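You operate a simulated robot arm through the tools that you are given. There is no shell and no other tool.

The job below is to be done with a simulated robot arm. You get a single attempt, and the scene is never put back.

Task
Close the test box door. Then put one of the water cups from the top of the lab bench on the top of the wide table. Then close the card drawer. Then lift the purple lid open. Keep to this order.

Only the result counts: the job must be done as asked and must still hold three seconds after the hand-in. Knocking over, shifting, dropping, spilling or breaking anything else fails it. Lids that push on must go on centred and level and be pressed home; caps that screw on are set level and turned clockwise until they are tight.

Robot
A 7-joint arm with a four-finger gripper on a trunk, on a base that moves. Base frame: it is fixed to the floor where the robot stands at the start and does not move with it; the origin is under the middle of the robot, x ahead of it, y to its left, z up. Lengths are in mm, angles in degrees, forces in N, time in s.
It reaches about 1223 mm from its shoulder. Its first joint turns from -69.0 to 172.0 degrees. Places, roughly: card drawer [2800, -1000, 800]; purple lid [-1800, -3900, 1000]; test box door [3600, 200, 1700]; top of the wide table [500, -1500, 800]; water cup (5x5x4 cm) [4900, 100, 800]. Payload 3.67 kg.
The tool frame sits at the grasp point between the pads (the TCP): z along the fingers, y along the line on which they close. The tips reach 28 mm beyond it. The gripper opens to 112 mm; its body begins 73 mm behind the TCP.
Orientation is that of the tool frame in the base frame, as a unit quaternion [w, x, y, z]. With the fingers straight down and closing along the base's y, the tool's x points along the base's -x, its y along +y and its z along -z.

Tools
- The arm moves only by the tool play_rows. Its argument "moves" is text: rows parted by semicolons, each of 7 numbers parted by spaces: the gripper command, from -1 (fully open) to 1 (shut), values between in proportion, then the shift along the base's x, y, z in mm, then the turn, a rotation vector about the base's x, y, z in degrees. In form: hand dx dy dz rx ry rz; .... A call has 1 to 20 rows; each row is the pose to reach, as a shift and turn from the pose commanded when the call began. A row lasts 0.2 s, in which the tool goes at most 50 mm and 8.6 degrees; a call with a longer step from one row to the next is refused whole, and so is a gripper value outside its range. A pose out of reach is approached as far as the arm can. The call stops where the force on the tool passes 40 N (or 10 N more than at its start, if that is more) or the arm is blocked; 0.2 s more then pass. The fingers move at their own pace (about 102.5 mm/s each) and stop on an object; they squeeze with about 38 N. The grip force told is the motor's: it shows also when the fingers shut on nothing. Time passes only in rows, and 0.2 s behind the last, so rows that repeat a pose let the fingers close. The reply holds the time, the measured pose of the TCP, the force on the tool along the base axes, the opening and the grip force, in the units named above and with some noise, with the torque about the TCP (base axes, N m) and any sound that the robot's microphone picked up.
- Cameras (640 x 400 px; columns grow to the right, rows downward): "scene" is now at [134.4, -30.5, 1332.1]; the picture's right is [-0.32, -0.95, -0.00], its down [-0.45, 0.15, -0.88] and it looks along [0.84, -0.28, -0.47] (base axes); focal length 214 px, centre (320, 200). "wrist" rides on the gripper at [60, -18, -104] in the tool frame; the picture's right is [0.29, 0.96, 0.00], its down [-0.80, 0.24, -0.55] and it looks along [-0.53, 0.16, 0.83] (tool axes); focal length 234 px, centre (320, 200). There is no depth. A picture from a camera that has moved, and an enlarged one, comes with that camera's place and axes in the base frame and with its lens.
- grab_frame(camera): a new picture of that camera. No time passes.
- lift_body(by): slides the trunk up (or, below 0, down) by that many mm; the arm and the scene camera ride with it, the base frame stays. It gives what a move gives, with no picture.
- roll_base(legs): drives the robot by 1 to 6 legs, each [ahead, turn to the left] in mm and degrees, along the robot's own axes; the way and the turn of a leg run together, so that a leg with both is an arc; at most 1500 mm and 180 degrees a leg. The arm and the cameras ride along, it lands a little off, and it stops where it bumps. It gives what a move gives.
- turn_head(pan, tilt): turns the head with the scene camera to pan (to the left, within 86 degrees either way) and tilt (down, from -29 to 69), counted from straight ahead of the robot. It gives what a move gives.
- enlarge(camera, box): a new picture of the part [left, top, right, bottom] of that camera's present view, enlarged. No time passes.
- close_job(): hands the job in; it is judged then, once.

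Nothing tells you exact positions but the pictures and the camera data. Unless the task says otherwise, let go and move clear before handing in.

The tools are called by a JSON object that holds its "name" and its "arguments". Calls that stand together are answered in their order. play_rows: Moves the arm, as the interface text tells. Its arguments: {"type":"object","properties":{"moves":{"type":"string"}},"required":["moves"]} The other tools are called the same way: lift_body (by) moves the trunk up or down; roll_base (legs) drives the base; turn_head (pan, tilt) turns the head that bears the scene camera; grab_frame (camera) takes a picture; enlarge (camera, box) takes an enlarged picture of a part of a camera's view; close_job () hands the job in.

At the start:

```text
time_s: 0.0
position: [517.6, 145.7, 1223.1]
tool_rot: [0.0, -0.001, 1.0, 0.0]
contact_force: [-0.3, -0.6, -0.3]
wrist_torque: [0.0, 0.02, 0.0]
opening: 111.6
gripper_force: 0.1
trunk travel left (down, up): [-450.0, 390.0]
robot x, y, heading: [-0.3, -0.0, -0.0]
head pan, tilt (commanded): [-18.6, 28.2]
```

scene: 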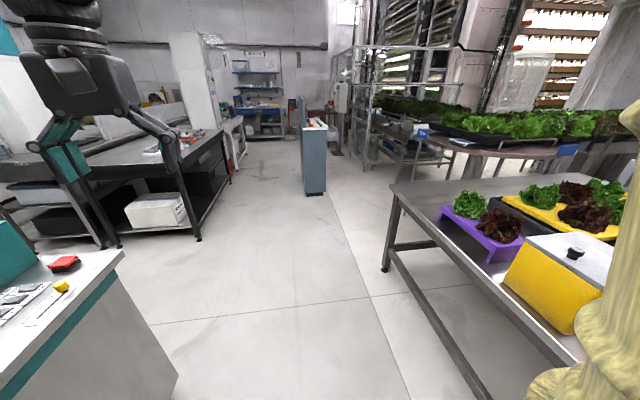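
wrist: 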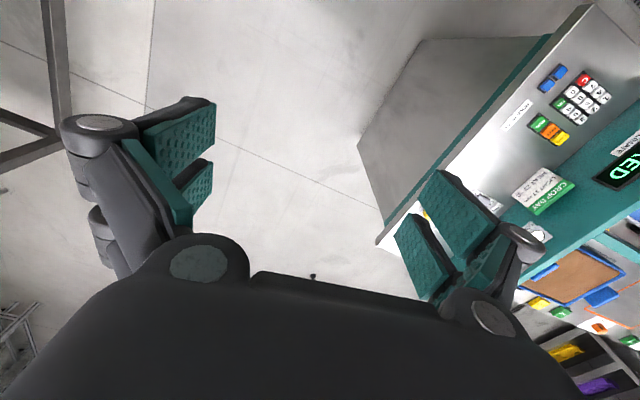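

I see a lab/greenhouse hall: a control console close on the left, a wide table with lettuce trays on the right, a bench further on the left, and a blue cabinet ahead. I'll look around with the head first to find the test box, the bench and the card drawer.

{"name": "turn_head", "arguments": {"pan": 0, "tilt": 10}}

{"name": "grab_frame", "arguments": {"camera": "scene"}}

{"name": "enlarge", "arguments": {"camera": "scene", "box": [240, 60, 440, 185]}}

```text
time_s: 0.8
position: [518.2, 147.4, 1225.5]
tool_rot: [0.0, 0.0, 1.0, 0.0]
contact_force: [-0.2, 0.0, 0.5]
wrist_torque: [-0.02, -0.03, 0.02]
opening: 112.0
gripper_force: 0.1
trunk travel left (down, up): [-450.0, 390.0]
robot x, y, heading: [1.4, -3.0, 0.0]
head pan, tilt (commanded): [0.0, 10.0]
```

```text
taken
camera scene: at [140.9, -1.6, 1361.4], right [0.0, -1.0, 0.0], down [-0.17, 0.0, -0.98], along [0.98, 0.0, -0.17], focal length 214 px, centre (320, 200)
```

scene: 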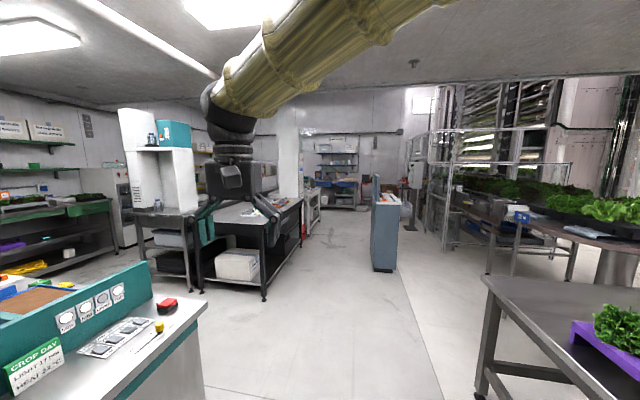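

```text
3.20 times, centred on (340, 122) of scene
camera zoom: at [140.9, -1.6, 1361.4], right [0.0, -1.0, 0.0], down [-0.17, 0.0, -0.98], along [0.98, 0.0, -0.17], focal length 686 px, centre (256, 448)
```

zoom: 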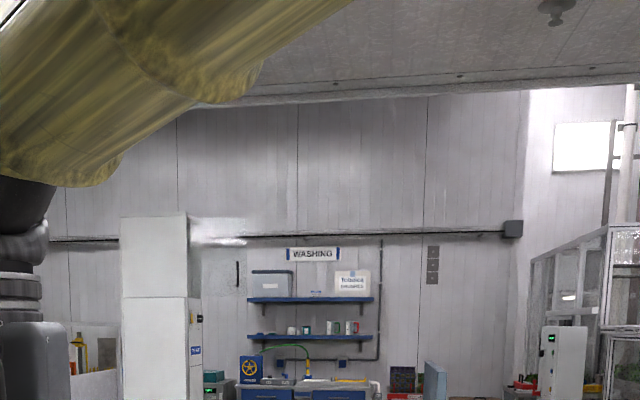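

The blue cabinet ahead is probably the card drawer's place, and the tall white box beyond the bench on the left is probably the test box. I'll zoom in on these and look around on all sides.

{"name": "enlarge", "arguments": {"camera": "scene", "box": [260, 140, 420, 240]}}

{"name": "enlarge", "arguments": {"camera": "scene", "box": [100, 100, 340, 250]}}

{"name": "turn_head", "arguments": {"pan": -80, "tilt": 20}}

{"name": "grab_frame", "arguments": {"camera": "scene"}}

{"name": "turn_head", "arguments": {"pan": 80, "tilt": 20}}

{"name": "grab_frame", "arguments": {"camera": "scene"}}

```text
4.00 times, centred on (340, 190) of scene
camera zoom: at [140.9, -1.6, 1361.4], right [0.0, -1.0, 0.0], down [-0.17, 0.0, -0.98], along [0.98, 0.0, -0.17], focal length 858 px, centre (240, 240)
```

zoom: 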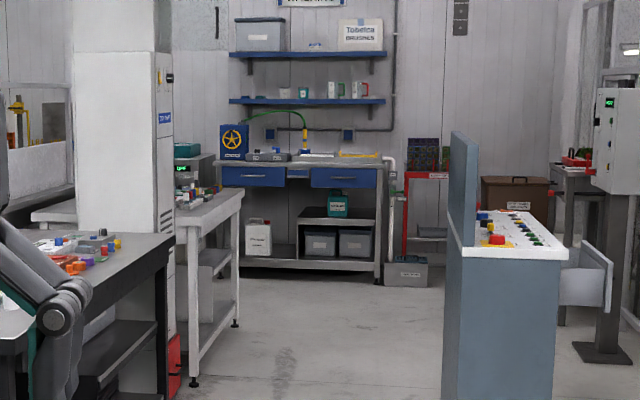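

```text
2.67 times, centred on (220, 175) of scene
camera zoom: at [140.9, -1.6, 1361.4], right [0.0, -1.0, 0.0], down [-0.17, 0.0, -0.98], along [0.98, 0.0, -0.17], focal length 572 px, centre (587, 267)
```

zoom: 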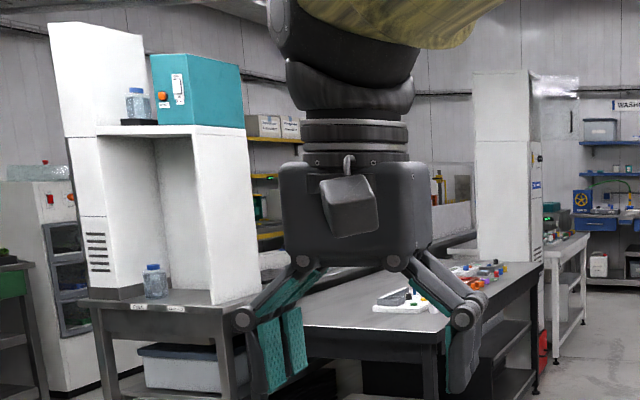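

```text
time_s: 2.4
position: [518.7, 146.7, 1225.7]
tool_rot: [0.0, 0.0, 1.0, 0.0]
contact_force: [-0.8, 0.1, 0.1]
wrist_torque: [-0.04, -0.02, -0.04]
opening: 112.0
gripper_force: 0.1
trunk travel left (down, up): [-450.0, 390.0]
robot x, y, heading: [1.6, -0.5, 0.3]
head pan, tilt (commanded): [-80.0, 20.0]
```

```text
taken
camera scene: at [64.2, -93.2, 1345.2], right [-0.98, -0.17, 0.0], down [-0.06, 0.34, -0.94], along [0.16, -0.93, -0.34], focal length 214 px, centre (320, 200)
```

scene: 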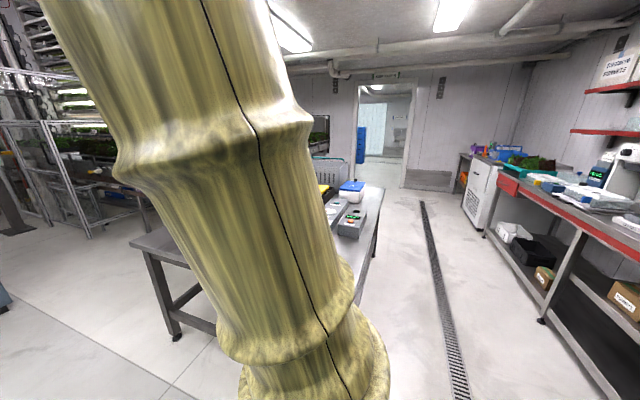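

```text
time_s: 4.8
position: [517.6, 147.9, 1225.0]
tool_rot: [0.0, 0.0, 1.0, 0.0]
contact_force: [0.6, 0.2, -0.3]
wrist_torque: [-0.03, 0.0, 0.03]
opening: 111.9
gripper_force: 0.3
trunk travel left (down, up): [-450.0, 390.0]
robot x, y, heading: [4.4, -3.5, 0.0]
head pan, tilt (commanded): [80.0, 20.0]
```

```text
taken
camera scene: at [64.2, 90.2, 1345.2], right [0.98, -0.17, 0.0], down [-0.06, -0.34, -0.94], along [0.16, 0.93, -0.34], focal length 214 px, centre (320, 200)
```

scene: 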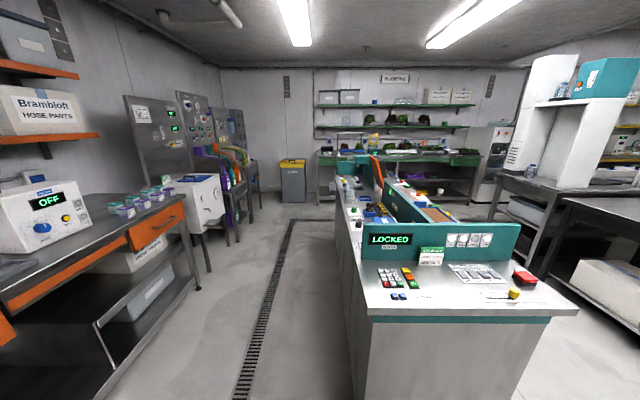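

The test box seems to be the tall white cabinet ahead left (its open door near x≈3600), the cups likely on the white table beyond it. I'll drive straight ahead through the free corridor and look closer.

{"name": "turn_head", "arguments": {"pan": 0, "tilt": 5}}

{"name": "roll_base", "arguments": {"legs": [[1500, 0], [300, 0]]}}

{"name": "grab_frame", "arguments": {"camera": "scene"}}

```text
time_s: 6.3
position: [518.3, 145.7, 1224.0]
tool_rot: [0.0, 0.0, 1.0, 0.0]
contact_force: [-0.5, -0.1, -1.0]
wrist_torque: [0.0, 0.0, -0.02]
opening: 111.9
gripper_force: 0.0
trunk travel left (down, up): [-450.0, 390.0]
robot x, y, heading: [-2.4, 2.4, -0.1]
head pan, tilt (commanded): [0.0, 5.0]
```

```text
time_s: 15.4
position: [2323.3, 158.3, 1224.3]
tool_rot: [-0.001, -0.005, 1.0, 0.0]
contact_force: [0.5, -0.6, -1.0]
wrist_torque: [-0.01, -0.02, 0.01]
opening: 112.2
gripper_force: 0.0
trunk travel left (down, up): [-450.0, 390.0]
robot x, y, heading: [1808.8, 9.0, 0.5]
head pan, tilt (commanded): [0.0, 5.0]
```

```text
taken
camera scene: at [1946.9, 6.7, 1369.4], right [0.01, -1.0, 0.0], down [-0.09, 0.0, -1.0], along [1.0, 0.01, -0.09], focal length 214 px, centre (320, 200)
```

scene: 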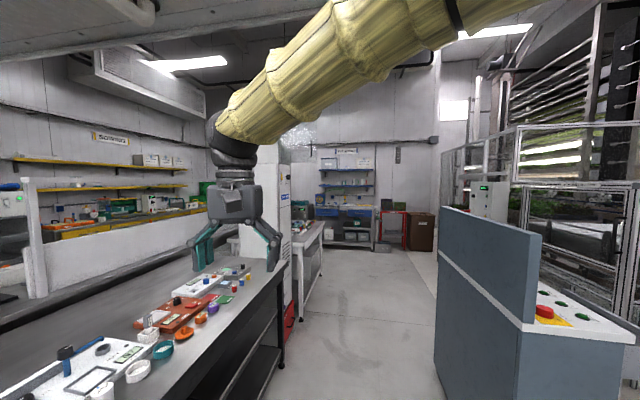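

{"name": "enlarge", "arguments": {"camera": "scene", "box": [200, 100, 400, 225]}}

{"name": "enlarge", "arguments": {"camera": "scene", "box": [240, 200, 400, 300]}}

```text
3.20 times, centred on (300, 162) of scene
camera zoom: at [1946.9, 6.7, 1369.4], right [0.01, -1.0, 0.0], down [-0.09, 0.0, -1.0], along [1.0, 0.01, -0.09], focal length 686 px, centre (384, 320)
```

zoom: 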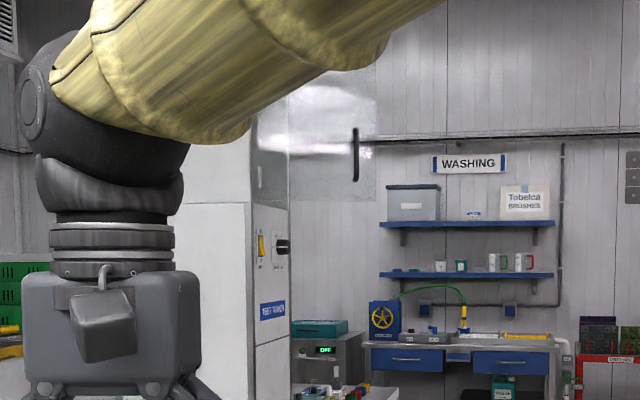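

```text
4.00 times, centred on (320, 250) of scene
camera zoom: at [1946.9, 6.7, 1369.4], right [0.01, -1.0, 0.0], down [-0.09, 0.0, -1.0], along [1.0, 0.01, -0.09], focal length 858 px, centre (320, 0)
```

zoom: 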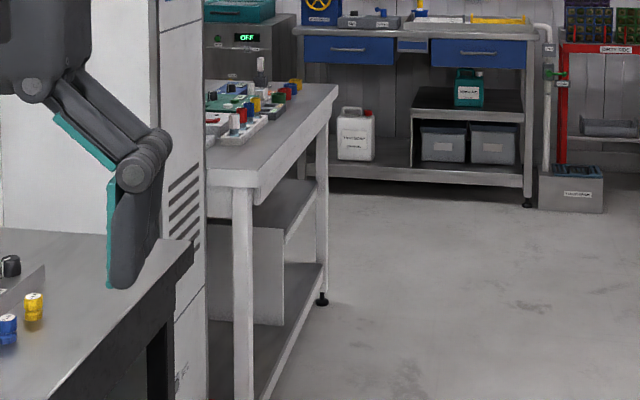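

The cabinet labelled "TEST TOWER" has a glass door standing open toward the aisle, but the arm blocks the view. I'll swing the arm to the right in free space to see better.

{"name": "play_rows", "arguments": {"moves": "-1 0 -40 0 0 0 0; -1 0 -80 0 0 0 0; -1 0 -120 0 0 0 0; -1 0 -160 0 0 0 0; -1 0 -200 0 0 0 0; -1 0 -240 0 0 0 0; -1 0 -280 0 0 0 0; -1 0 -320 0 0 0 0; -1 0 -360 0 0 0 0; -1 0 -400 0 0 0 0; -1 0 -440 0 0 0 0"}}

{"name": "grab_frame", "arguments": {"camera": "scene"}}

```text
time_s: 17.8
position: [2323.1, -286.6, 1223.8]
tool_rot: [0.0, -0.005, 1.0, 0.002]
contact_force: [0.2, -0.3, 0.5]
wrist_torque: [0.06, 0.01, 0.01]
opening: 112.0
gripper_force: 0.1
trunk travel left (down, up): [-450.0, 390.0]
robot x, y, heading: [1808.3, 5.3, 0.2]
head pan, tilt (commanded): [0.0, 5.0]
```

```text
taken
camera scene: at [1946.0, 3.2, 1369.7], right [0.01, -1.0, 0.0], down [-0.09, 0.0, -1.0], along [1.0, 0.01, -0.09], focal length 214 px, centre (320, 200)
```

scene: 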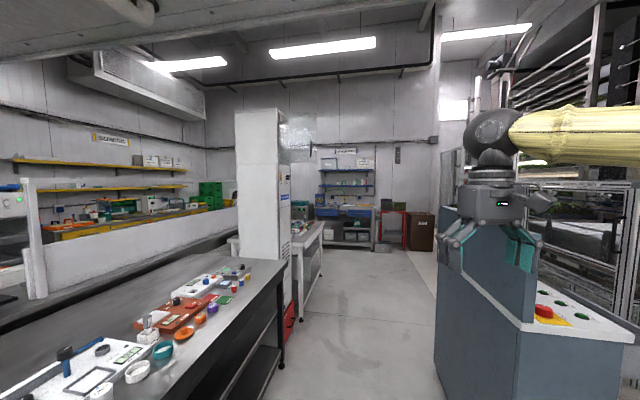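

{"name": "enlarge", "arguments": {"camera": "scene", "box": [220, 90, 380, 190]}}

{"name": "enlarge", "arguments": {"camera": "scene", "box": [220, 190, 380, 290]}}

{"name": "turn_head", "arguments": {"pan": -45, "tilt": 30}}

{"name": "grab_frame", "arguments": {"camera": "scene"}}

```text
4.00 times, centred on (300, 140) of scene
camera zoom: at [1946.0, 3.2, 1369.7], right [0.01, -1.0, 0.0], down [-0.09, 0.0, -1.0], along [1.0, 0.01, -0.09], focal length 858 px, centre (400, 440)
```

zoom: 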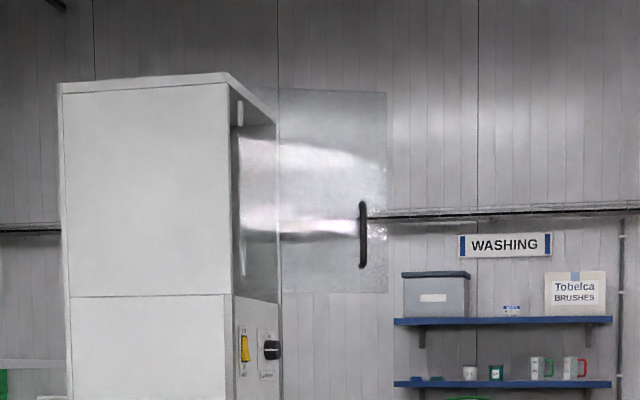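

```text
4.00 times, centred on (300, 240) of scene
camera zoom: at [1946.0, 3.2, 1369.7], right [0.01, -1.0, 0.0], down [-0.09, 0.0, -1.0], along [1.0, 0.01, -0.09], focal length 858 px, centre (400, 40)
```

zoom: 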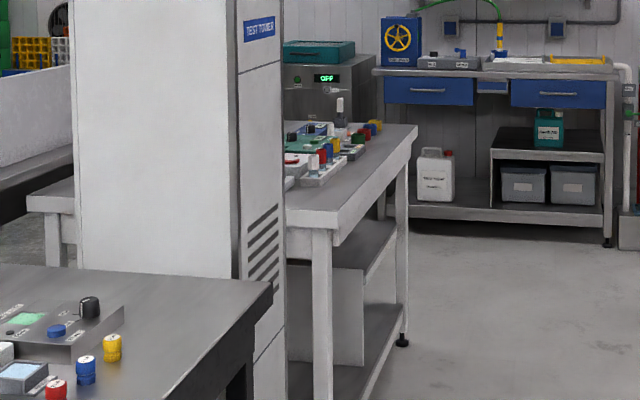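

```text
time_s: 19.0
position: [2321.5, -281.9, 1224.6]
tool_rot: [-0.001, -0.004, 1.0, 0.0]
contact_force: [-0.1, 0.6, -0.2]
wrist_torque: [0.02, 0.0, 0.06]
opening: 111.8
gripper_force: 0.1
trunk travel left (down, up): [-450.0, 390.0]
robot x, y, heading: [1806.1, 9.1, 0.3]
head pan, tilt (commanded): [-45.0, 30.0]
```

```text
taken
camera scene: at [1918.5, -58.0, 1329.2], right [-0.7, -0.71, 0.0], down [-0.36, 0.35, -0.87], along [0.62, -0.61, -0.5], focal length 214 px, centre (320, 200)
```

scene: 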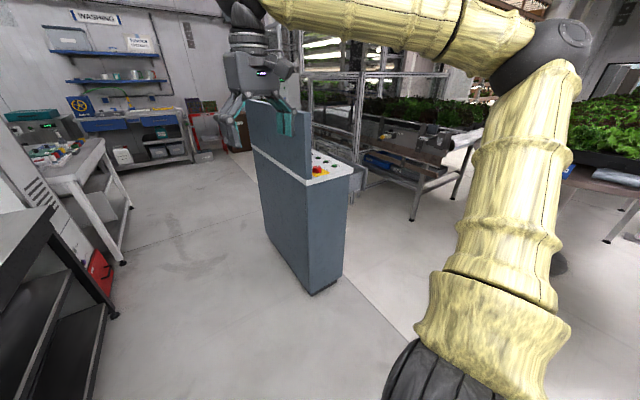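

The tower's opening faces the aisle, with a glass door and a black vertical handle standing out toward the aisle. I'll get closer to determine which edge it hinges on.

{"name": "roll_base", "arguments": {"legs": [[600, 0]]}}

{"name": "turn_head", "arguments": {"pan": 10, "tilt": -10}}

{"name": "grab_frame", "arguments": {"camera": "scene"}}

{"name": "enlarge", "arguments": {"camera": "scene", "box": [220, 80, 420, 205]}}

```text
time_s: 22.4
position: [2922.2, -287.3, 1223.4]
tool_rot: [-0.001, 0.001, 1.0, -0.001]
contact_force: [-0.9, -0.1, -0.1]
wrist_torque: [-0.01, 0.03, -0.04]
opening: 112.0
gripper_force: 0.1
trunk travel left (down, up): [-450.0, 390.0]
robot x, y, heading: [2409.5, 10.0, -0.1]
head pan, tilt (commanded): [-45.0, 30.0]
```

```text
time_s: 23.6
position: [2922.6, -285.8, 1224.4]
tool_rot: [0.0, 0.001, 1.0, 0.0]
contact_force: [-0.1, 0.5, -0.5]
wrist_torque: [-0.02, 0.02, 0.01]
opening: 111.9
gripper_force: 0.0
trunk travel left (down, up): [-450.0, 390.0]
robot x, y, heading: [2408.5, 9.2, -0.1]
head pan, tilt (commanded): [10.0, -10.0]
```

```text
taken
camera scene: at [2539.5, 21.2, 1392.7], right [0.17, -0.99, 0.0], down [0.17, 0.03, -0.98], along [0.97, 0.17, 0.17], focal length 214 px, centre (320, 200)
```

scene: 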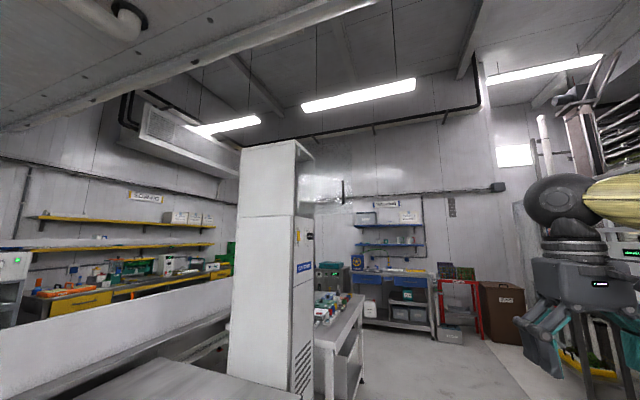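

```text
3.20 times, centred on (320, 142) of scene
camera zoom: at [2539.5, 21.2, 1392.7], right [0.17, -0.99, 0.0], down [0.17, 0.03, -0.98], along [0.97, 0.17, 0.17], focal length 686 px, centre (320, 384)
```

zoom: 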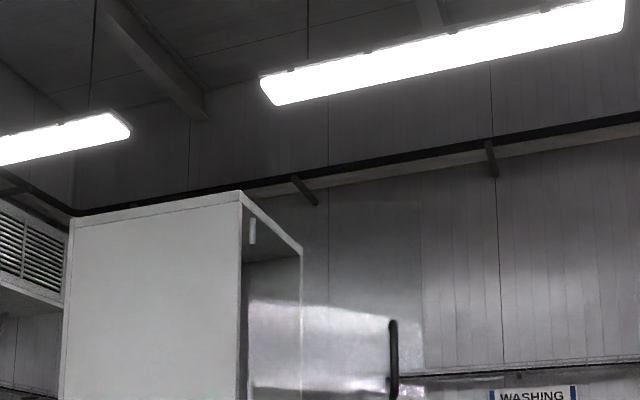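

{"name": "enlarge", "arguments": {"camera": "scene", "box": [250, 120, 378, 200]}}

{"name": "enlarge", "arguments": {"camera": "scene", "box": [230, 130, 390, 400]}}

```text
5.00 times, centred on (314, 160) of scene
camera zoom: at [2539.5, 21.2, 1392.7], right [0.17, -0.99, 0.0], down [0.17, 0.03, -0.98], along [0.97, 0.17, 0.17], focal length 1072 px, centre (350, 400)
```

zoom: 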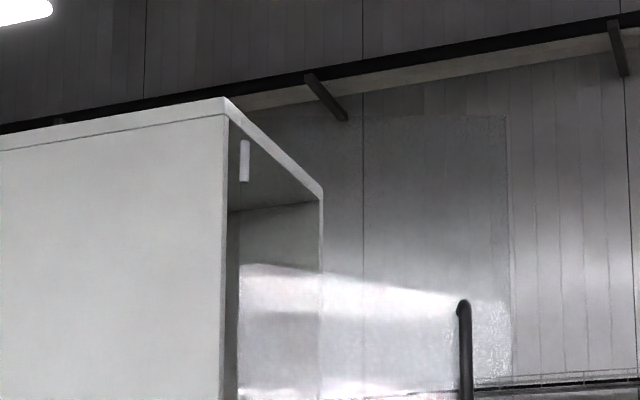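

```text
1.48 times, centred on (310, 265) of scene
camera zoom: at [2539.5, 21.2, 1392.7], right [0.17, -0.99, 0.0], down [0.17, 0.03, -0.98], along [0.97, 0.17, 0.17], focal length 318 px, centre (335, 104)
```

zoom: 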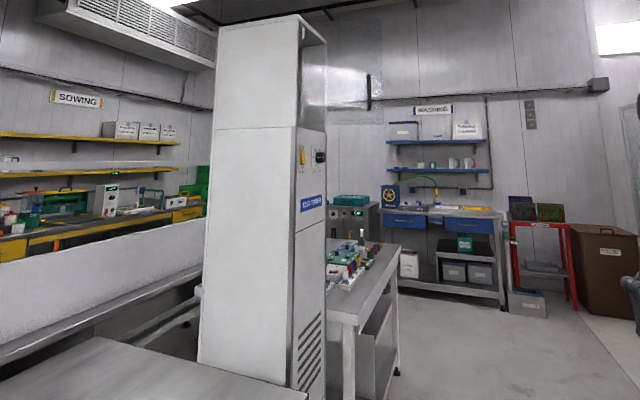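

The glass door is hinged on its near edge (about [3539, 323]) with the free edge near [3568, 37], handle facing me; so I push it from this side toward +x/+y to close it. I'll raise the trunk and place the base in the aisle beside it.

{"name": "lift_body", "arguments": {"by": 370}}

{"name": "roll_base", "arguments": {"legs": [[0, -20], [600, 0], [0, 20]]}}

{"name": "turn_head", "arguments": {"pan": 25, "tilt": 5}}

{"name": "grab_frame", "arguments": {"camera": "scene"}}

{"name": "enlarge", "arguments": {"camera": "scene", "box": [220, 60, 460, 210]}}

```text
time_s: 27.2
position: [2922.2, -287.3, 1593.5]
tool_rot: [0.0, 0.001, 1.0, 0.0]
contact_force: [0.5, 0.2, -0.6]
wrist_torque: [0.01, -0.02, 0.02]
opening: 112.2
gripper_force: 0.0
trunk travel left (down, up): [-820.0, 20.0]
robot x, y, heading: [2409.8, 8.4, -0.1]
head pan, tilt (commanded): [10.0, -10.0]
```

```text
time_s: 32.7
position: [3484.1, -495.2, 1593.4]
tool_rot: [0.0, 0.003, 1.0, -0.001]
contact_force: [1.1, 0.0, -1.0]
wrist_torque: [-0.03, 0.06, -0.01]
opening: 111.8
gripper_force: 0.1
trunk travel left (down, up): [-820.0, 20.0]
robot x, y, heading: [2972.3, -201.2, -0.4]
head pan, tilt (commanded): [10.0, -10.0]
```

```text
time_s: 33.5
position: [3484.4, -493.8, 1594.2]
tool_rot: [0.0, 0.003, 1.0, 0.002]
contact_force: [-0.3, -0.2, 0.3]
wrist_torque: [0.02, -0.02, -0.02]
opening: 112.0
gripper_force: 0.0
trunk travel left (down, up): [-820.0, 20.0]
robot x, y, heading: [2973.4, -199.8, -0.2]
head pan, tilt (commanded): [25.0, 5.0]
```

```text
taken
camera scene: at [3103.3, -161.5, 1739.7], right [0.42, -0.91, 0.0], down [-0.08, -0.04, -1.0], along [0.91, 0.42, -0.09], focal length 214 px, centre (320, 200)
```

scene: 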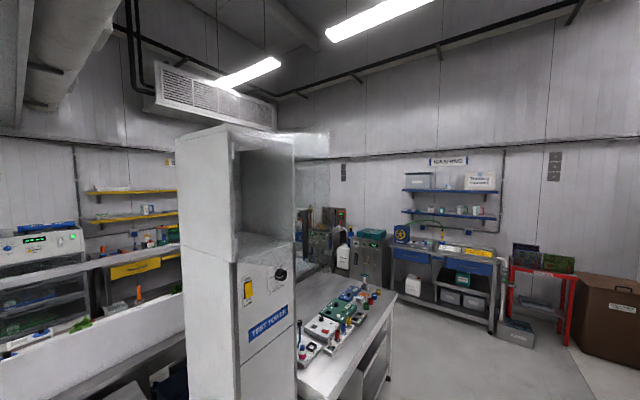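

```text
2.67 times, centred on (340, 135) of scene
camera zoom: at [3103.3, -161.5, 1739.7], right [0.42, -0.91, 0.0], down [-0.08, -0.04, -1.0], along [0.91, 0.42, -0.09], focal length 572 px, centre (267, 373)
```

zoom: 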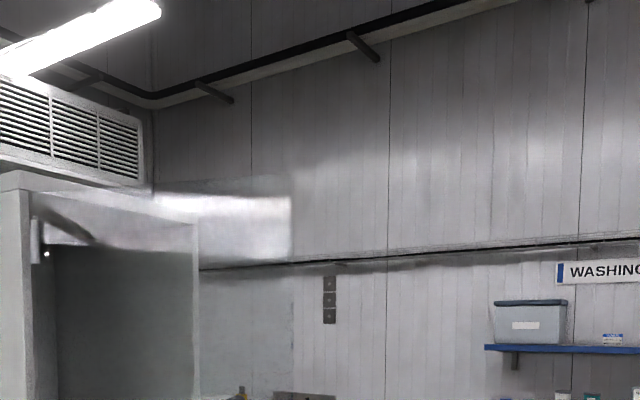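

{"name": "enlarge", "arguments": {"camera": "scene", "box": [270, 100, 366, 160]}}

{"name": "enlarge", "arguments": {"camera": "scene", "box": [220, 130, 380, 260]}}

{"name": "turn_head", "arguments": {"pan": -30, "tilt": 60}}

{"name": "grab_frame", "arguments": {"camera": "scene"}}

{"name": "grab_frame", "arguments": {"camera": "wrist"}}

```text
6.67 times, centred on (318, 130) of scene
camera zoom: at [3103.3, -161.5, 1739.7], right [0.42, -0.91, 0.0], down [-0.08, -0.04, -1.0], along [0.91, 0.42, -0.09], focal length 1430 px, centre (333, 667)
```

zoom: 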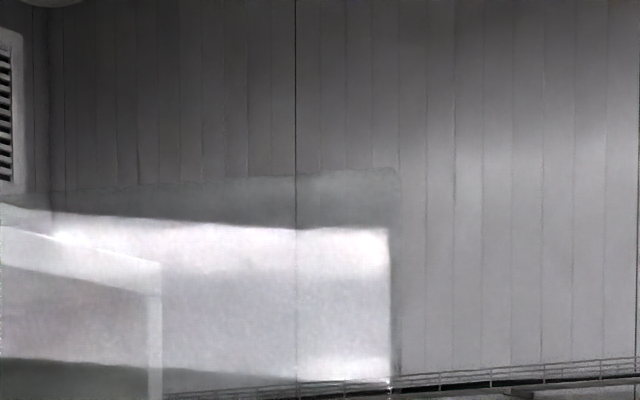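

```text
3.08 times, centred on (300, 195) of scene
camera zoom: at [3103.3, -161.5, 1739.7], right [0.42, -0.91, 0.0], down [-0.08, -0.04, -1.0], along [0.91, 0.42, -0.09], focal length 660 px, centre (382, 215)
```

zoom: 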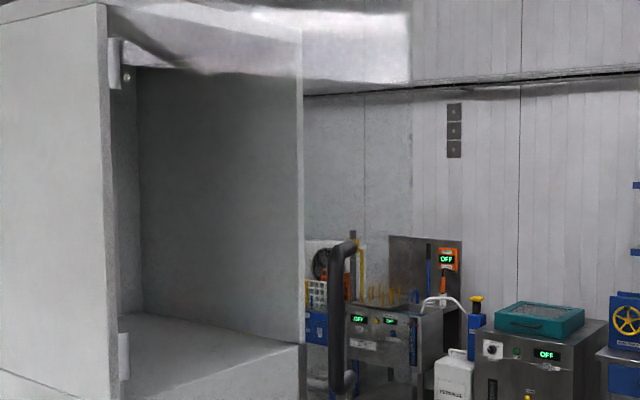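

```text
time_s: 34.7
position: [3484.5, -494.7, 1593.9]
tool_rot: [0.0, 0.002, 1.0, 0.001]
contact_force: [0.6, -0.1, -0.2]
wrist_torque: [0.01, -0.01, -0.05]
opening: 111.9
gripper_force: 0.0
trunk travel left (down, up): [-820.0, 20.0]
robot x, y, heading: [2976.5, -197.8, -0.4]
head pan, tilt (commanded): [-30.0, 60.0]
```

```text
taken
camera scene: at [3077.8, -233.4, 1657.1], right [-0.5, -0.86, 0.0], down [-0.75, 0.44, -0.5], along [0.43, -0.25, -0.87], focal length 214 px, centre (320, 200)
```

scene: 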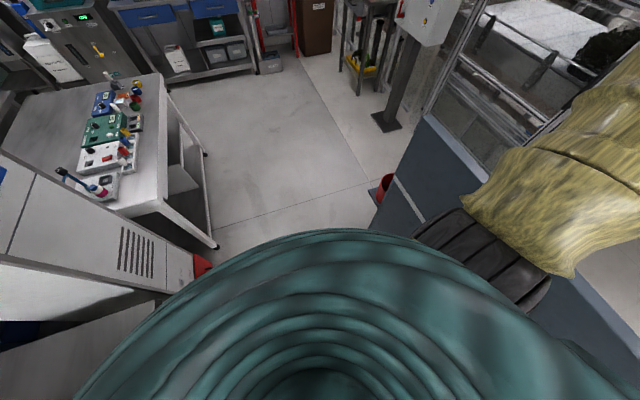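

```text
taken
camera wrist: at [3425.6, -511.7, 1696.6], right [-0.28, 0.96, 0.0], down [0.8, 0.23, 0.55], along [0.53, 0.16, -0.83], focal length 234 px, centre (320, 200)
```

wrist: 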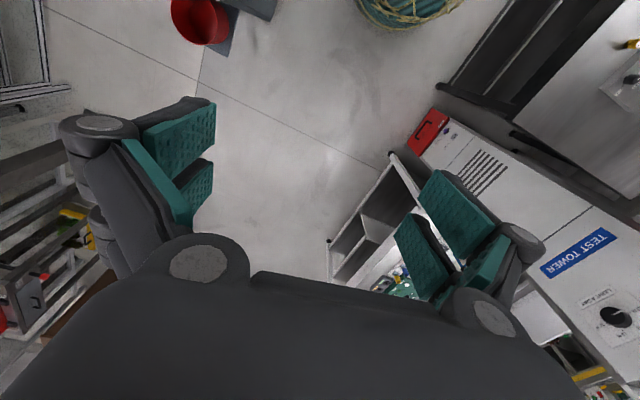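

The door hinges on the near post ([3548, 312]), standing about 75° open, handle at z≈1570–1680 near y≈65. I'll close the fingers, pitch the tool forward and bring it to a staging point in front of the door's outer face, above the handle, doing half the way first.

{"name": "play_rows", "arguments": {"moves": "1 -2 40 15 1.74 -4.79 3.02; 1 -4 80 30 3.48 -9.58 6.03; 1 -6 120 45 5.23 -14.4 9.05; 1 -8 160 60 6.97 -19.15 12.07; 1 -10 200 75 8.71 -23.9 15.1; 1 -12 240 92 10.45 -28.7 18.1"}}

{"name": "turn_head", "arguments": {"pan": 15, "tilt": 5}}

{"name": "grab_frame", "arguments": {"camera": "scene"}}

{"name": "grab_frame", "arguments": {"camera": "wrist"}}

```text
time_s: 36.1
position: [3471.7, -250.2, 1686.1]
tool_rot: [0.247, -0.153, 0.953, 0.09]
contact_force: [-0.6, 0.5, 0.3]
wrist_torque: [-0.05, -0.02, -0.01]
opening: 0.0
gripper_force: 36.0
trunk travel left (down, up): [-820.0, 20.0]
robot x, y, heading: [2971.5, -197.5, -0.6]
head pan, tilt (commanded): [-30.0, 60.0]
```

```text
time_s: 37.4
position: [3473.0, -254.9, 1685.9]
tool_rot: [0.246, -0.152, 0.953, 0.091]
contact_force: [0.7, 0.5, -0.2]
wrist_torque: [0.03, 0.02, -0.02]
opening: 0.1
gripper_force: 35.6
trunk travel left (down, up): [-820.0, 20.0]
robot x, y, heading: [2972.5, -198.0, -0.4]
head pan, tilt (commanded): [15.0, 5.0]
```

```text
taken
camera scene: at [3109.1, -176.7, 1739.5], right [0.25, -0.97, 0.0], down [-0.09, -0.02, -1.0], along [0.96, 0.25, -0.09], focal length 214 px, centre (320, 200)
```

scene: 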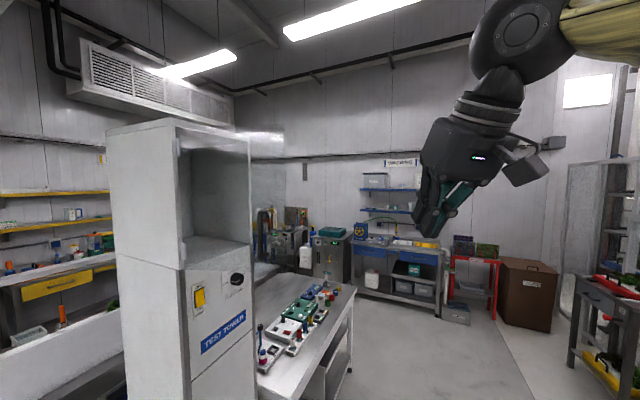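

```text
taken
camera wrist: at [3383.7, -311.7, 1742.8], right [-0.56, 0.83, -0.05], down [0.34, 0.28, 0.9], along [0.76, 0.49, -0.44], focal length 234 px, centre (320, 200)
```

wrist: 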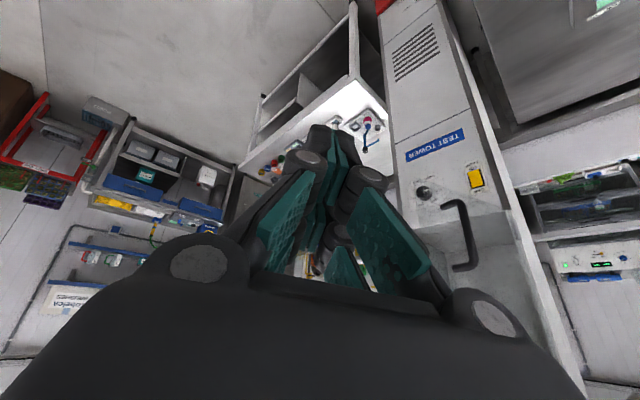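

{"name": "play_rows", "arguments": {"moves": "1 -2 35 14 1.5 -4.1 2.6; 1 -4 70 28 3.0 -8.2 5.2; 1 -6 105 42 4.5 -12.3 7.75; 1 -8 140 56 6.0 -16.4 10.3; 1 -10 175 70 7.5 -20.5 12.9; 1 -12 210 84 9.0 -24.6 15.5; 1 -12 242 94 10.45 -28.7 18.1; 1 -12 242 94 10.45 -28.7 18.1"}}

{"name": "grab_frame", "arguments": {"camera": "scene"}}

{"name": "grab_frame", "arguments": {"camera": "wrist"}}

```text
time_s: 39.2
position: [3460.9, -13.5, 1779.8]
tool_rot: [0.469, -0.293, 0.815, 0.172]
contact_force: [0.2, -0.6, 0.8]
wrist_torque: [0.01, 0.01, 0.04]
opening: 0.2
gripper_force: 35.6
trunk travel left (down, up): [-820.0, 20.0]
robot x, y, heading: [2973.2, -196.7, -0.2]
head pan, tilt (commanded): [15.0, 5.0]
```

```text
taken
camera scene: at [3109.0, -178.0, 1739.6], right [0.25, -0.97, 0.0], down [-0.08, -0.02, -1.0], along [0.96, 0.25, -0.09], focal length 214 px, centre (320, 200)
```

scene: 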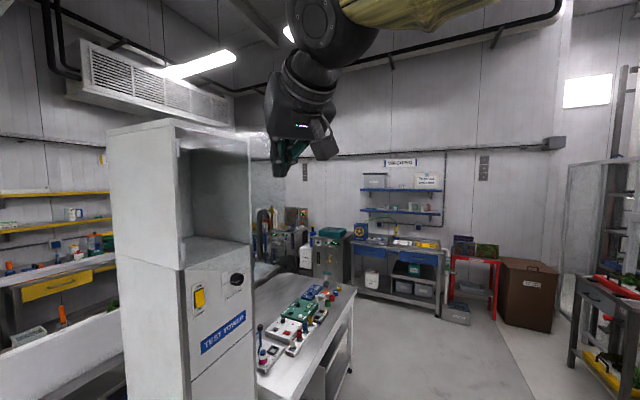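

```text
taken
camera wrist: at [3380.3, -103.9, 1778.7], right [-0.73, 0.64, -0.24], down [-0.21, 0.13, 0.97], along [0.65, 0.75, 0.04], focal length 234 px, centre (320, 200)
```

wrist: 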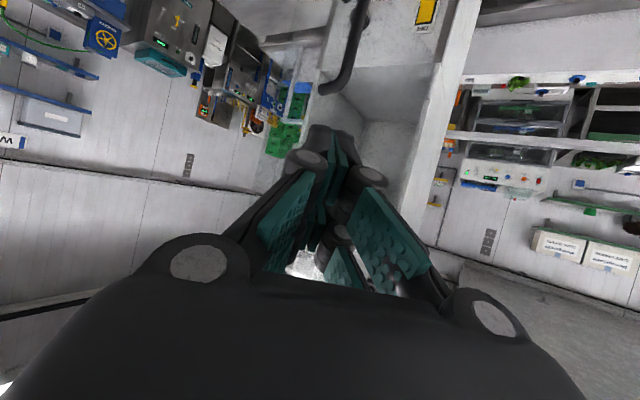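

The tool is in front of the door's outer face. Next I move the closed fingertips onto the glass above the handle and start pushing.

{"name": "play_rows", "arguments": {"moves": "1 20 30 0 0 0 0; 1 40 60 0 0 0 0; 1 55 91 0 0 0 0; 1 63 92 0 0 0 0; 1 71 93 0 0 0 0; 1 79 94 0 0 0 0; 1 87 95 0 0 0 0; 1 95 96 0 0 0 0"}}

{"name": "grab_frame", "arguments": {"camera": "scene"}}

{"name": "enlarge", "arguments": {"camera": "scene", "box": [160, 90, 320, 190]}}

{"name": "grab_frame", "arguments": {"camera": "wrist"}}

```text
time_s: 41.0
position: [3555.8, 85.4, 1780.4]
tool_rot: [0.469, -0.294, 0.815, 0.172]
contact_force: [0.8, 0.2, -0.1]
wrist_torque: [-0.02, 0.0, -0.02]
opening: 0.1
gripper_force: 35.7
trunk travel left (down, up): [-820.0, 20.0]
robot x, y, heading: [2970.8, -194.9, -0.3]
head pan, tilt (commanded): [15.0, 5.0]
```

```text
taken
camera scene: at [3109.2, -175.0, 1739.5], right [0.25, -0.97, 0.0], down [-0.08, -0.02, -1.0], along [0.96, 0.25, -0.09], focal length 214 px, centre (320, 200)
```

scene: 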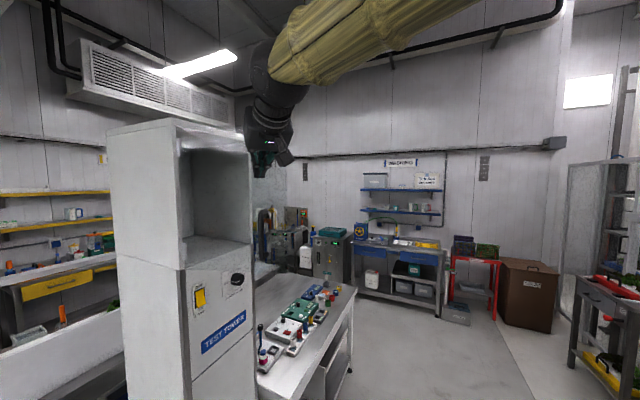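

```text
4.00 times, centred on (240, 140) of scene
camera zoom: at [3109.2, -175.0, 1739.5], right [0.25, -0.97, 0.0], down [-0.08, -0.02, -1.0], along [0.96, 0.25, -0.09], focal length 858 px, centre (640, 440)
```

zoom: 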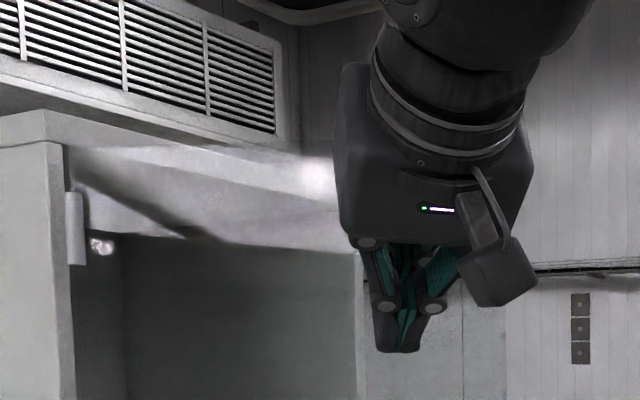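

```text
taken
camera wrist: at [3475.9, -4.7, 1778.7], right [-0.73, 0.64, -0.24], down [-0.21, 0.13, 0.97], along [0.65, 0.75, 0.04], focal length 234 px, centre (320, 200)
```

wrist: 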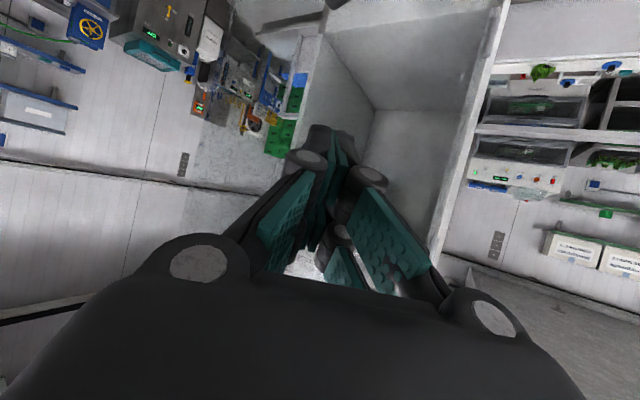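

The tips are at the glass; now I sweep them along the door's closing arc about the hinge, turning the tool as it goes — first half, then check.

{"name": "play_rows", "arguments": {"moves": "1 11 2 0 0 0 1.5; 1 22.7 4 0 0 0 3; 1 45 9.2 0 0 0 6; 1 66.6 16.7 0 0 0 9; 1 87.3 26.3 0 0 0 12; 1 106.8 38 0 0 0 15"}}

{"name": "grab_frame", "arguments": {"camera": "scene"}}

{"name": "enlarge", "arguments": {"camera": "scene", "box": [160, 90, 320, 190]}}

{"name": "grab_frame", "arguments": {"camera": "wrist"}}

```text
time_s: 42.4
position: [3666.1, 122.2, 1778.4]
tool_rot: [0.441, -0.398, 0.77, 0.232]
contact_force: [1.2, -0.3, -1.0]
wrist_torque: [0.02, 0.04, 0.04]
opening: 0.2
gripper_force: 36.2
trunk travel left (down, up): [-820.0, 20.0]
robot x, y, heading: [2974.7, -196.3, -0.0]
head pan, tilt (commanded): [15.0, 5.0]
```

```text
taken
camera scene: at [3112.0, -175.0, 1739.3], right [0.25, -0.97, 0.0], down [-0.09, -0.02, -1.0], along [0.96, 0.25, -0.09], focal length 214 px, centre (320, 200)
```

scene: 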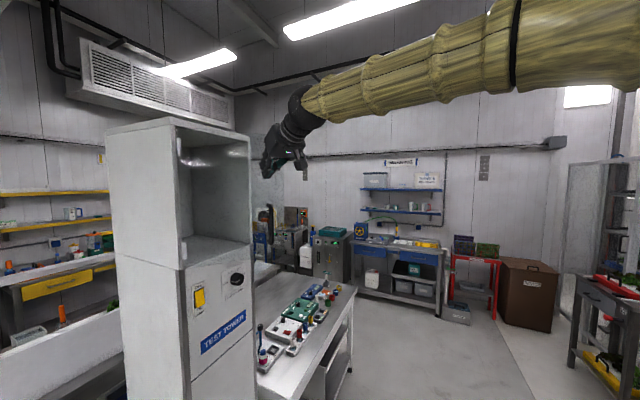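

```text
4.00 times, centred on (240, 140) of scene
camera zoom: at [3112.0, -175.0, 1739.3], right [0.25, -0.97, 0.0], down [-0.09, -0.02, -1.0], along [0.96, 0.25, -0.09], focal length 858 px, centre (640, 440)
```

zoom: 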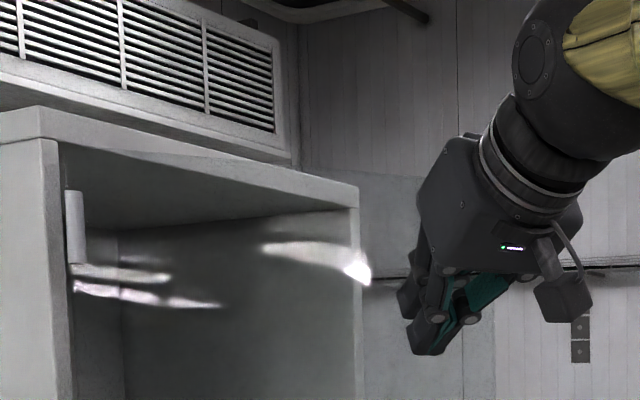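

```text
taken
camera wrist: at [3613.1, 15.5, 1777.3], right [-0.87, 0.43, -0.24], down [-0.24, 0.07, 0.97], along [0.44, 0.9, 0.04], focal length 234 px, centre (320, 200)
```

wrist: 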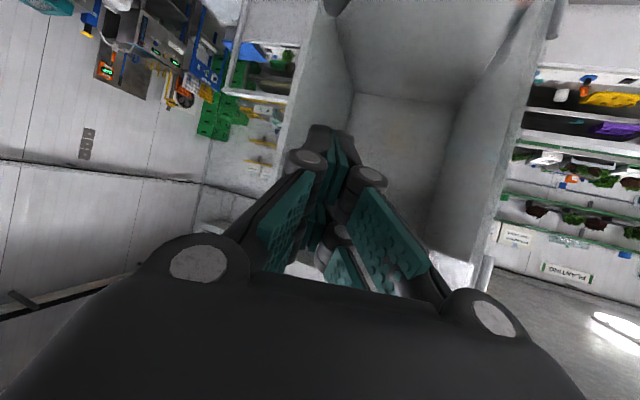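

The door is swinging with the fingers. I continue along the arc to the closed position.

{"name": "play_rows", "arguments": {"moves": "1 18.1 13.6 0 0 0 3; 1 34.7 29.1 0 0 0 6; 1 49.6 46 0 0 0 9; 1 62.5 64.4 0 0 0 12; 1 73.5 84 0 0 0 15; 1 79 94 0 0 0 16.5; 1 82.3 104.5 0 0 0 18"}}

{"name": "enlarge", "arguments": {"camera": "scene", "box": [160, 90, 320, 190]}}

{"name": "grab_frame", "arguments": {"camera": "wrist"}}

```text
time_s: 44.0
position: [3747.0, 227.9, 1778.4]
tool_rot: [0.4, -0.513, 0.698, 0.299]
contact_force: [-0.7, -0.5, -0.5]
wrist_torque: [0.0, 0.03, 0.02]
opening: 0.0
gripper_force: 35.7
trunk travel left (down, up): [-820.0, 20.0]
robot x, y, heading: [2970.0, -197.9, -0.4]
head pan, tilt (commanded): [15.0, 5.0]
```

```text
4.00 times, centred on (240, 140) of scene
camera zoom: at [3110.3, -174.1, 1739.4], right [0.25, -0.97, 0.0], down [-0.09, -0.02, -1.0], along [0.96, 0.25, -0.09], focal length 858 px, centre (640, 440)
```

zoom: 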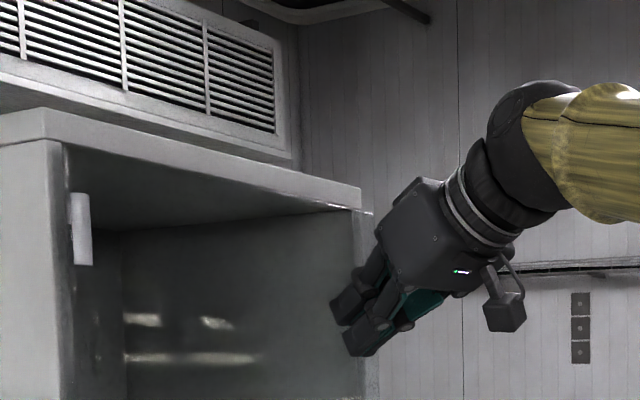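

```text
taken
camera wrist: at [3729.7, 109.0, 1777.4], right [-0.96, 0.14, -0.24], down [-0.25, -0.01, 0.97], along [0.14, 0.99, 0.04], focal length 234 px, centre (320, 200)
```

wrist: 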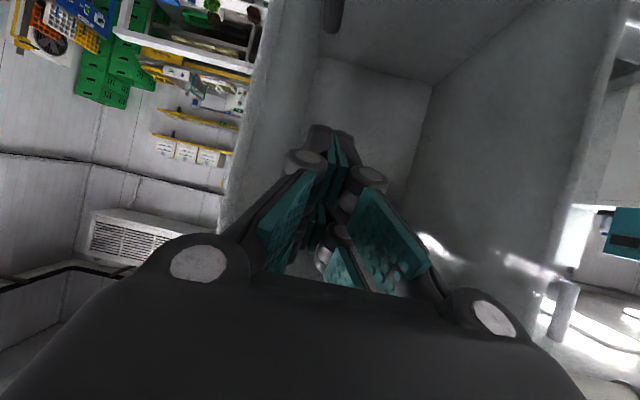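

The door is almost shut (its free edge is at the far post). I press on in small steps until the force rises.

{"name": "play_rows", "arguments": {"moves": "1 1.5 9 0 0 0 0; 1 3 18 0 0 0 0; 1 4 25 0 0 0 0; 1 4.6 29 0 0 0 0; 1 5.2 33 0 0 0 0; 1 5.9 37 0 0 0 0; 1 6.4 40 0 0 0 0; 1 7 43 0 0 0 0; 1 7.4 46 0 0 0 0"}}

{"name": "enlarge", "arguments": {"camera": "scene", "box": [160, 90, 320, 190]}}

{"name": "enlarge", "arguments": {"camera": "scene", "box": [160, 170, 320, 270]}}

{"name": "grab_frame", "arguments": {"camera": "wrist"}}

```text
time_s: 44.8
position: [3748.6, 242.2, 1781.3]
tool_rot: [0.4, -0.513, 0.699, 0.297]
contact_force: [-6.9, -22.2, -7.4]
wrist_torque: [-0.06, -0.06, 0.18]
opening: 0.1
gripper_force: 35.1
trunk travel left (down, up): [-820.0, 20.0]
robot x, y, heading: [2970.1, -195.1, -0.3]
head pan, tilt (commanded): [15.0, 5.0]
stopped in row 4: the force on the tool passed its limit at 44 N (the readings are from after the stop); the commanded pose is now the measured one
```

```text
4.00 times, centred on (240, 140) of scene
camera zoom: at [3106.3, -180.4, 1739.8], right [0.25, -0.97, 0.0], down [-0.08, -0.02, -1.0], along [0.96, 0.25, -0.09], focal length 858 px, centre (640, 440)
```

zoom: 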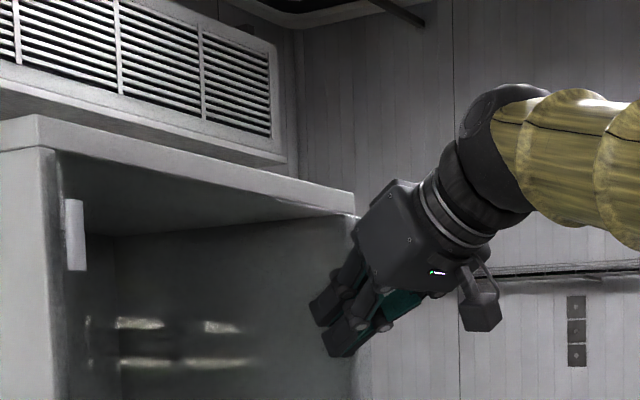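

```text
4.00 times, centred on (240, 220) of scene
camera zoom: at [3106.3, -180.4, 1739.8], right [0.25, -0.97, 0.0], down [-0.08, -0.02, -1.0], along [0.96, 0.25, -0.09], focal length 858 px, centre (640, 120)
```

zoom: 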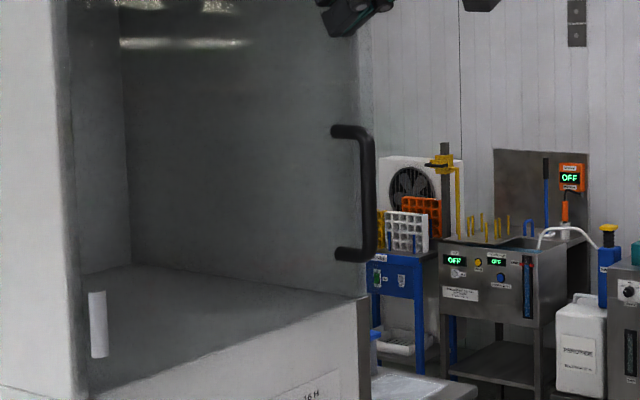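

```text
taken
camera wrist: at [3730.6, 122.6, 1780.7], right [-0.96, 0.15, -0.24], down [-0.25, 0.0, 0.97], along [0.14, 0.99, 0.04], focal length 234 px, centre (320, 200)
```

wrist: 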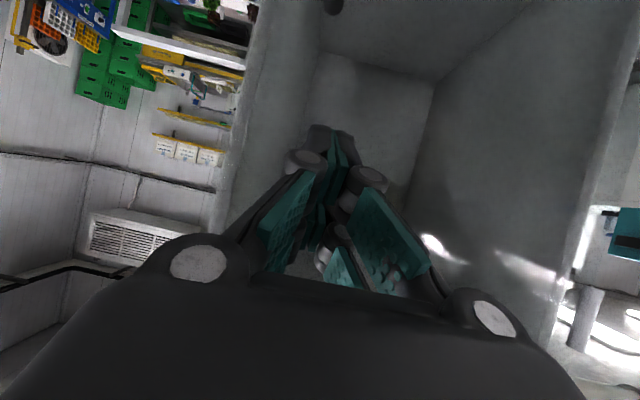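

Force stopped the push at 44 N, likely because the door is home. I'll press once more to confirm that it no longer moves, then back off and inspect.

{"name": "play_rows", "arguments": {"moves": "1 0.5 3 0 0 0 0; 1 0.9 6 0 0 0 0; 1 1.4 9 0 0 0 0; 1 1.9 12 0 0 0 0"}}

{"name": "play_rows", "arguments": {"moves": "1 -3 -20 0 0 0 0; 1 -10 -60 0 0 0 0; 1 -20 -100 0 0 0 0; 1 -30 -145 0 0 0 0; 1 -40 -190 0 0 0 0; 1 -50 -235 0 0 0 0; 1 -60 -280 0 0 0 0"}}

{"name": "grab_frame", "arguments": {"camera": "scene"}}

{"name": "enlarge", "arguments": {"camera": "scene", "box": [160, 90, 320, 190]}}

{"name": "enlarge", "arguments": {"camera": "scene", "box": [160, 170, 320, 270]}}

{"name": "grab_frame", "arguments": {"camera": "wrist"}}

```text
time_s: 45.3
position: [3747.9, 240.9, 1781.7]
tool_rot: [0.4, -0.513, 0.7, 0.296]
contact_force: [-12.8, -30.5, -6.9]
wrist_torque: [0.0, -0.08, 0.35]
opening: 0.0
gripper_force: 35.7
trunk travel left (down, up): [-820.0, 20.0]
robot x, y, heading: [2970.2, -198.7, -0.6]
head pan, tilt (commanded): [15.0, 5.0]
stopped in row 2: the force on the tool passed its limit at 44 N (the readings are from after the stop); the commanded pose is now the measured one
```

```text
time_s: 46.9
position: [3687.7, -35.9, 1779.9]
tool_rot: [0.399, -0.514, 0.699, 0.298]
contact_force: [-0.5, -0.7, 0.2]
wrist_torque: [0.05, -0.05, 0.0]
opening: 0.0
gripper_force: 35.5
trunk travel left (down, up): [-820.0, 20.0]
robot x, y, heading: [2973.2, -195.0, -0.6]
head pan, tilt (commanded): [15.0, 5.0]
```

```text
taken
camera scene: at [3107.5, -182.0, 1739.8], right [0.25, -0.97, 0.0], down [-0.08, -0.02, -1.0], along [0.96, 0.25, -0.09], focal length 214 px, centre (320, 200)
```

scene: 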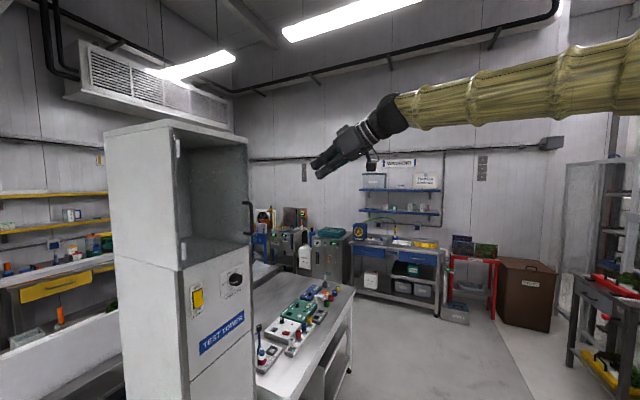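

```text
4.00 times, centred on (240, 140) of scene
camera zoom: at [3107.5, -182.0, 1739.8], right [0.25, -0.97, 0.0], down [-0.08, -0.02, -1.0], along [0.96, 0.25, -0.09], focal length 858 px, centre (640, 440)
```

zoom: 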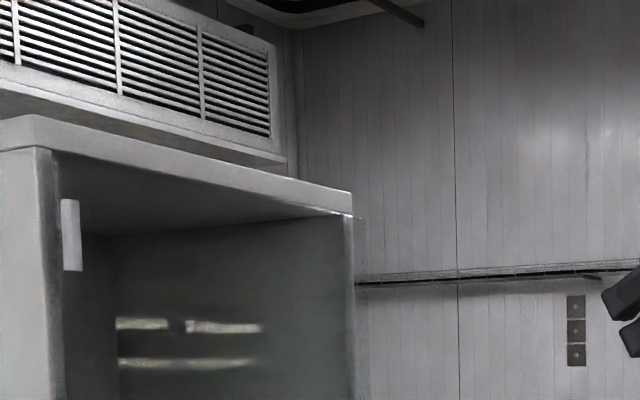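

```text
4.00 times, centred on (240, 220) of scene
camera zoom: at [3107.5, -182.0, 1739.8], right [0.25, -0.97, 0.0], down [-0.08, -0.02, -1.0], along [0.96, 0.25, -0.09], focal length 858 px, centre (640, 120)
```

zoom: 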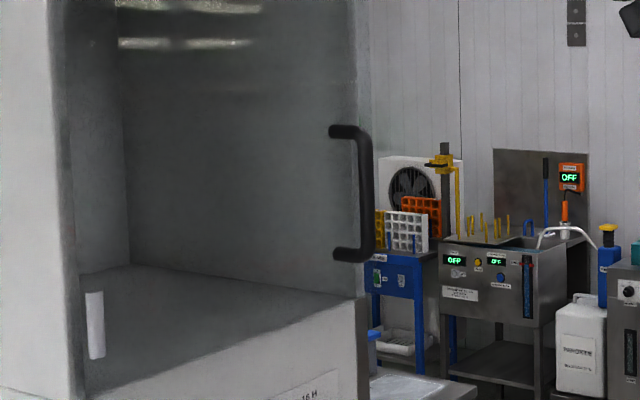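

```text
taken
camera wrist: at [3672.0, -155.7, 1778.3], right [-0.96, 0.15, -0.24], down [-0.25, 0.0, 0.97], along [0.14, 0.99, 0.04], focal length 234 px, centre (320, 200)
```

wrist: 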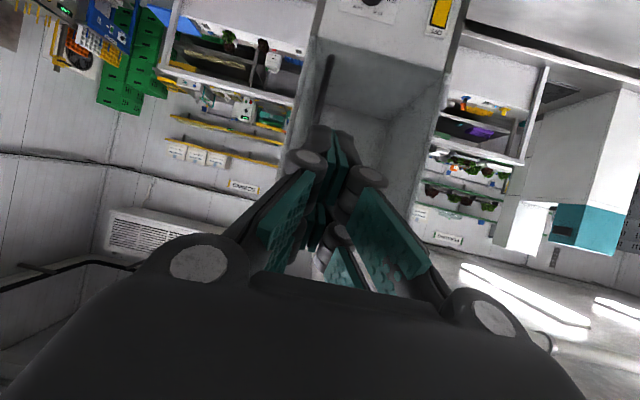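

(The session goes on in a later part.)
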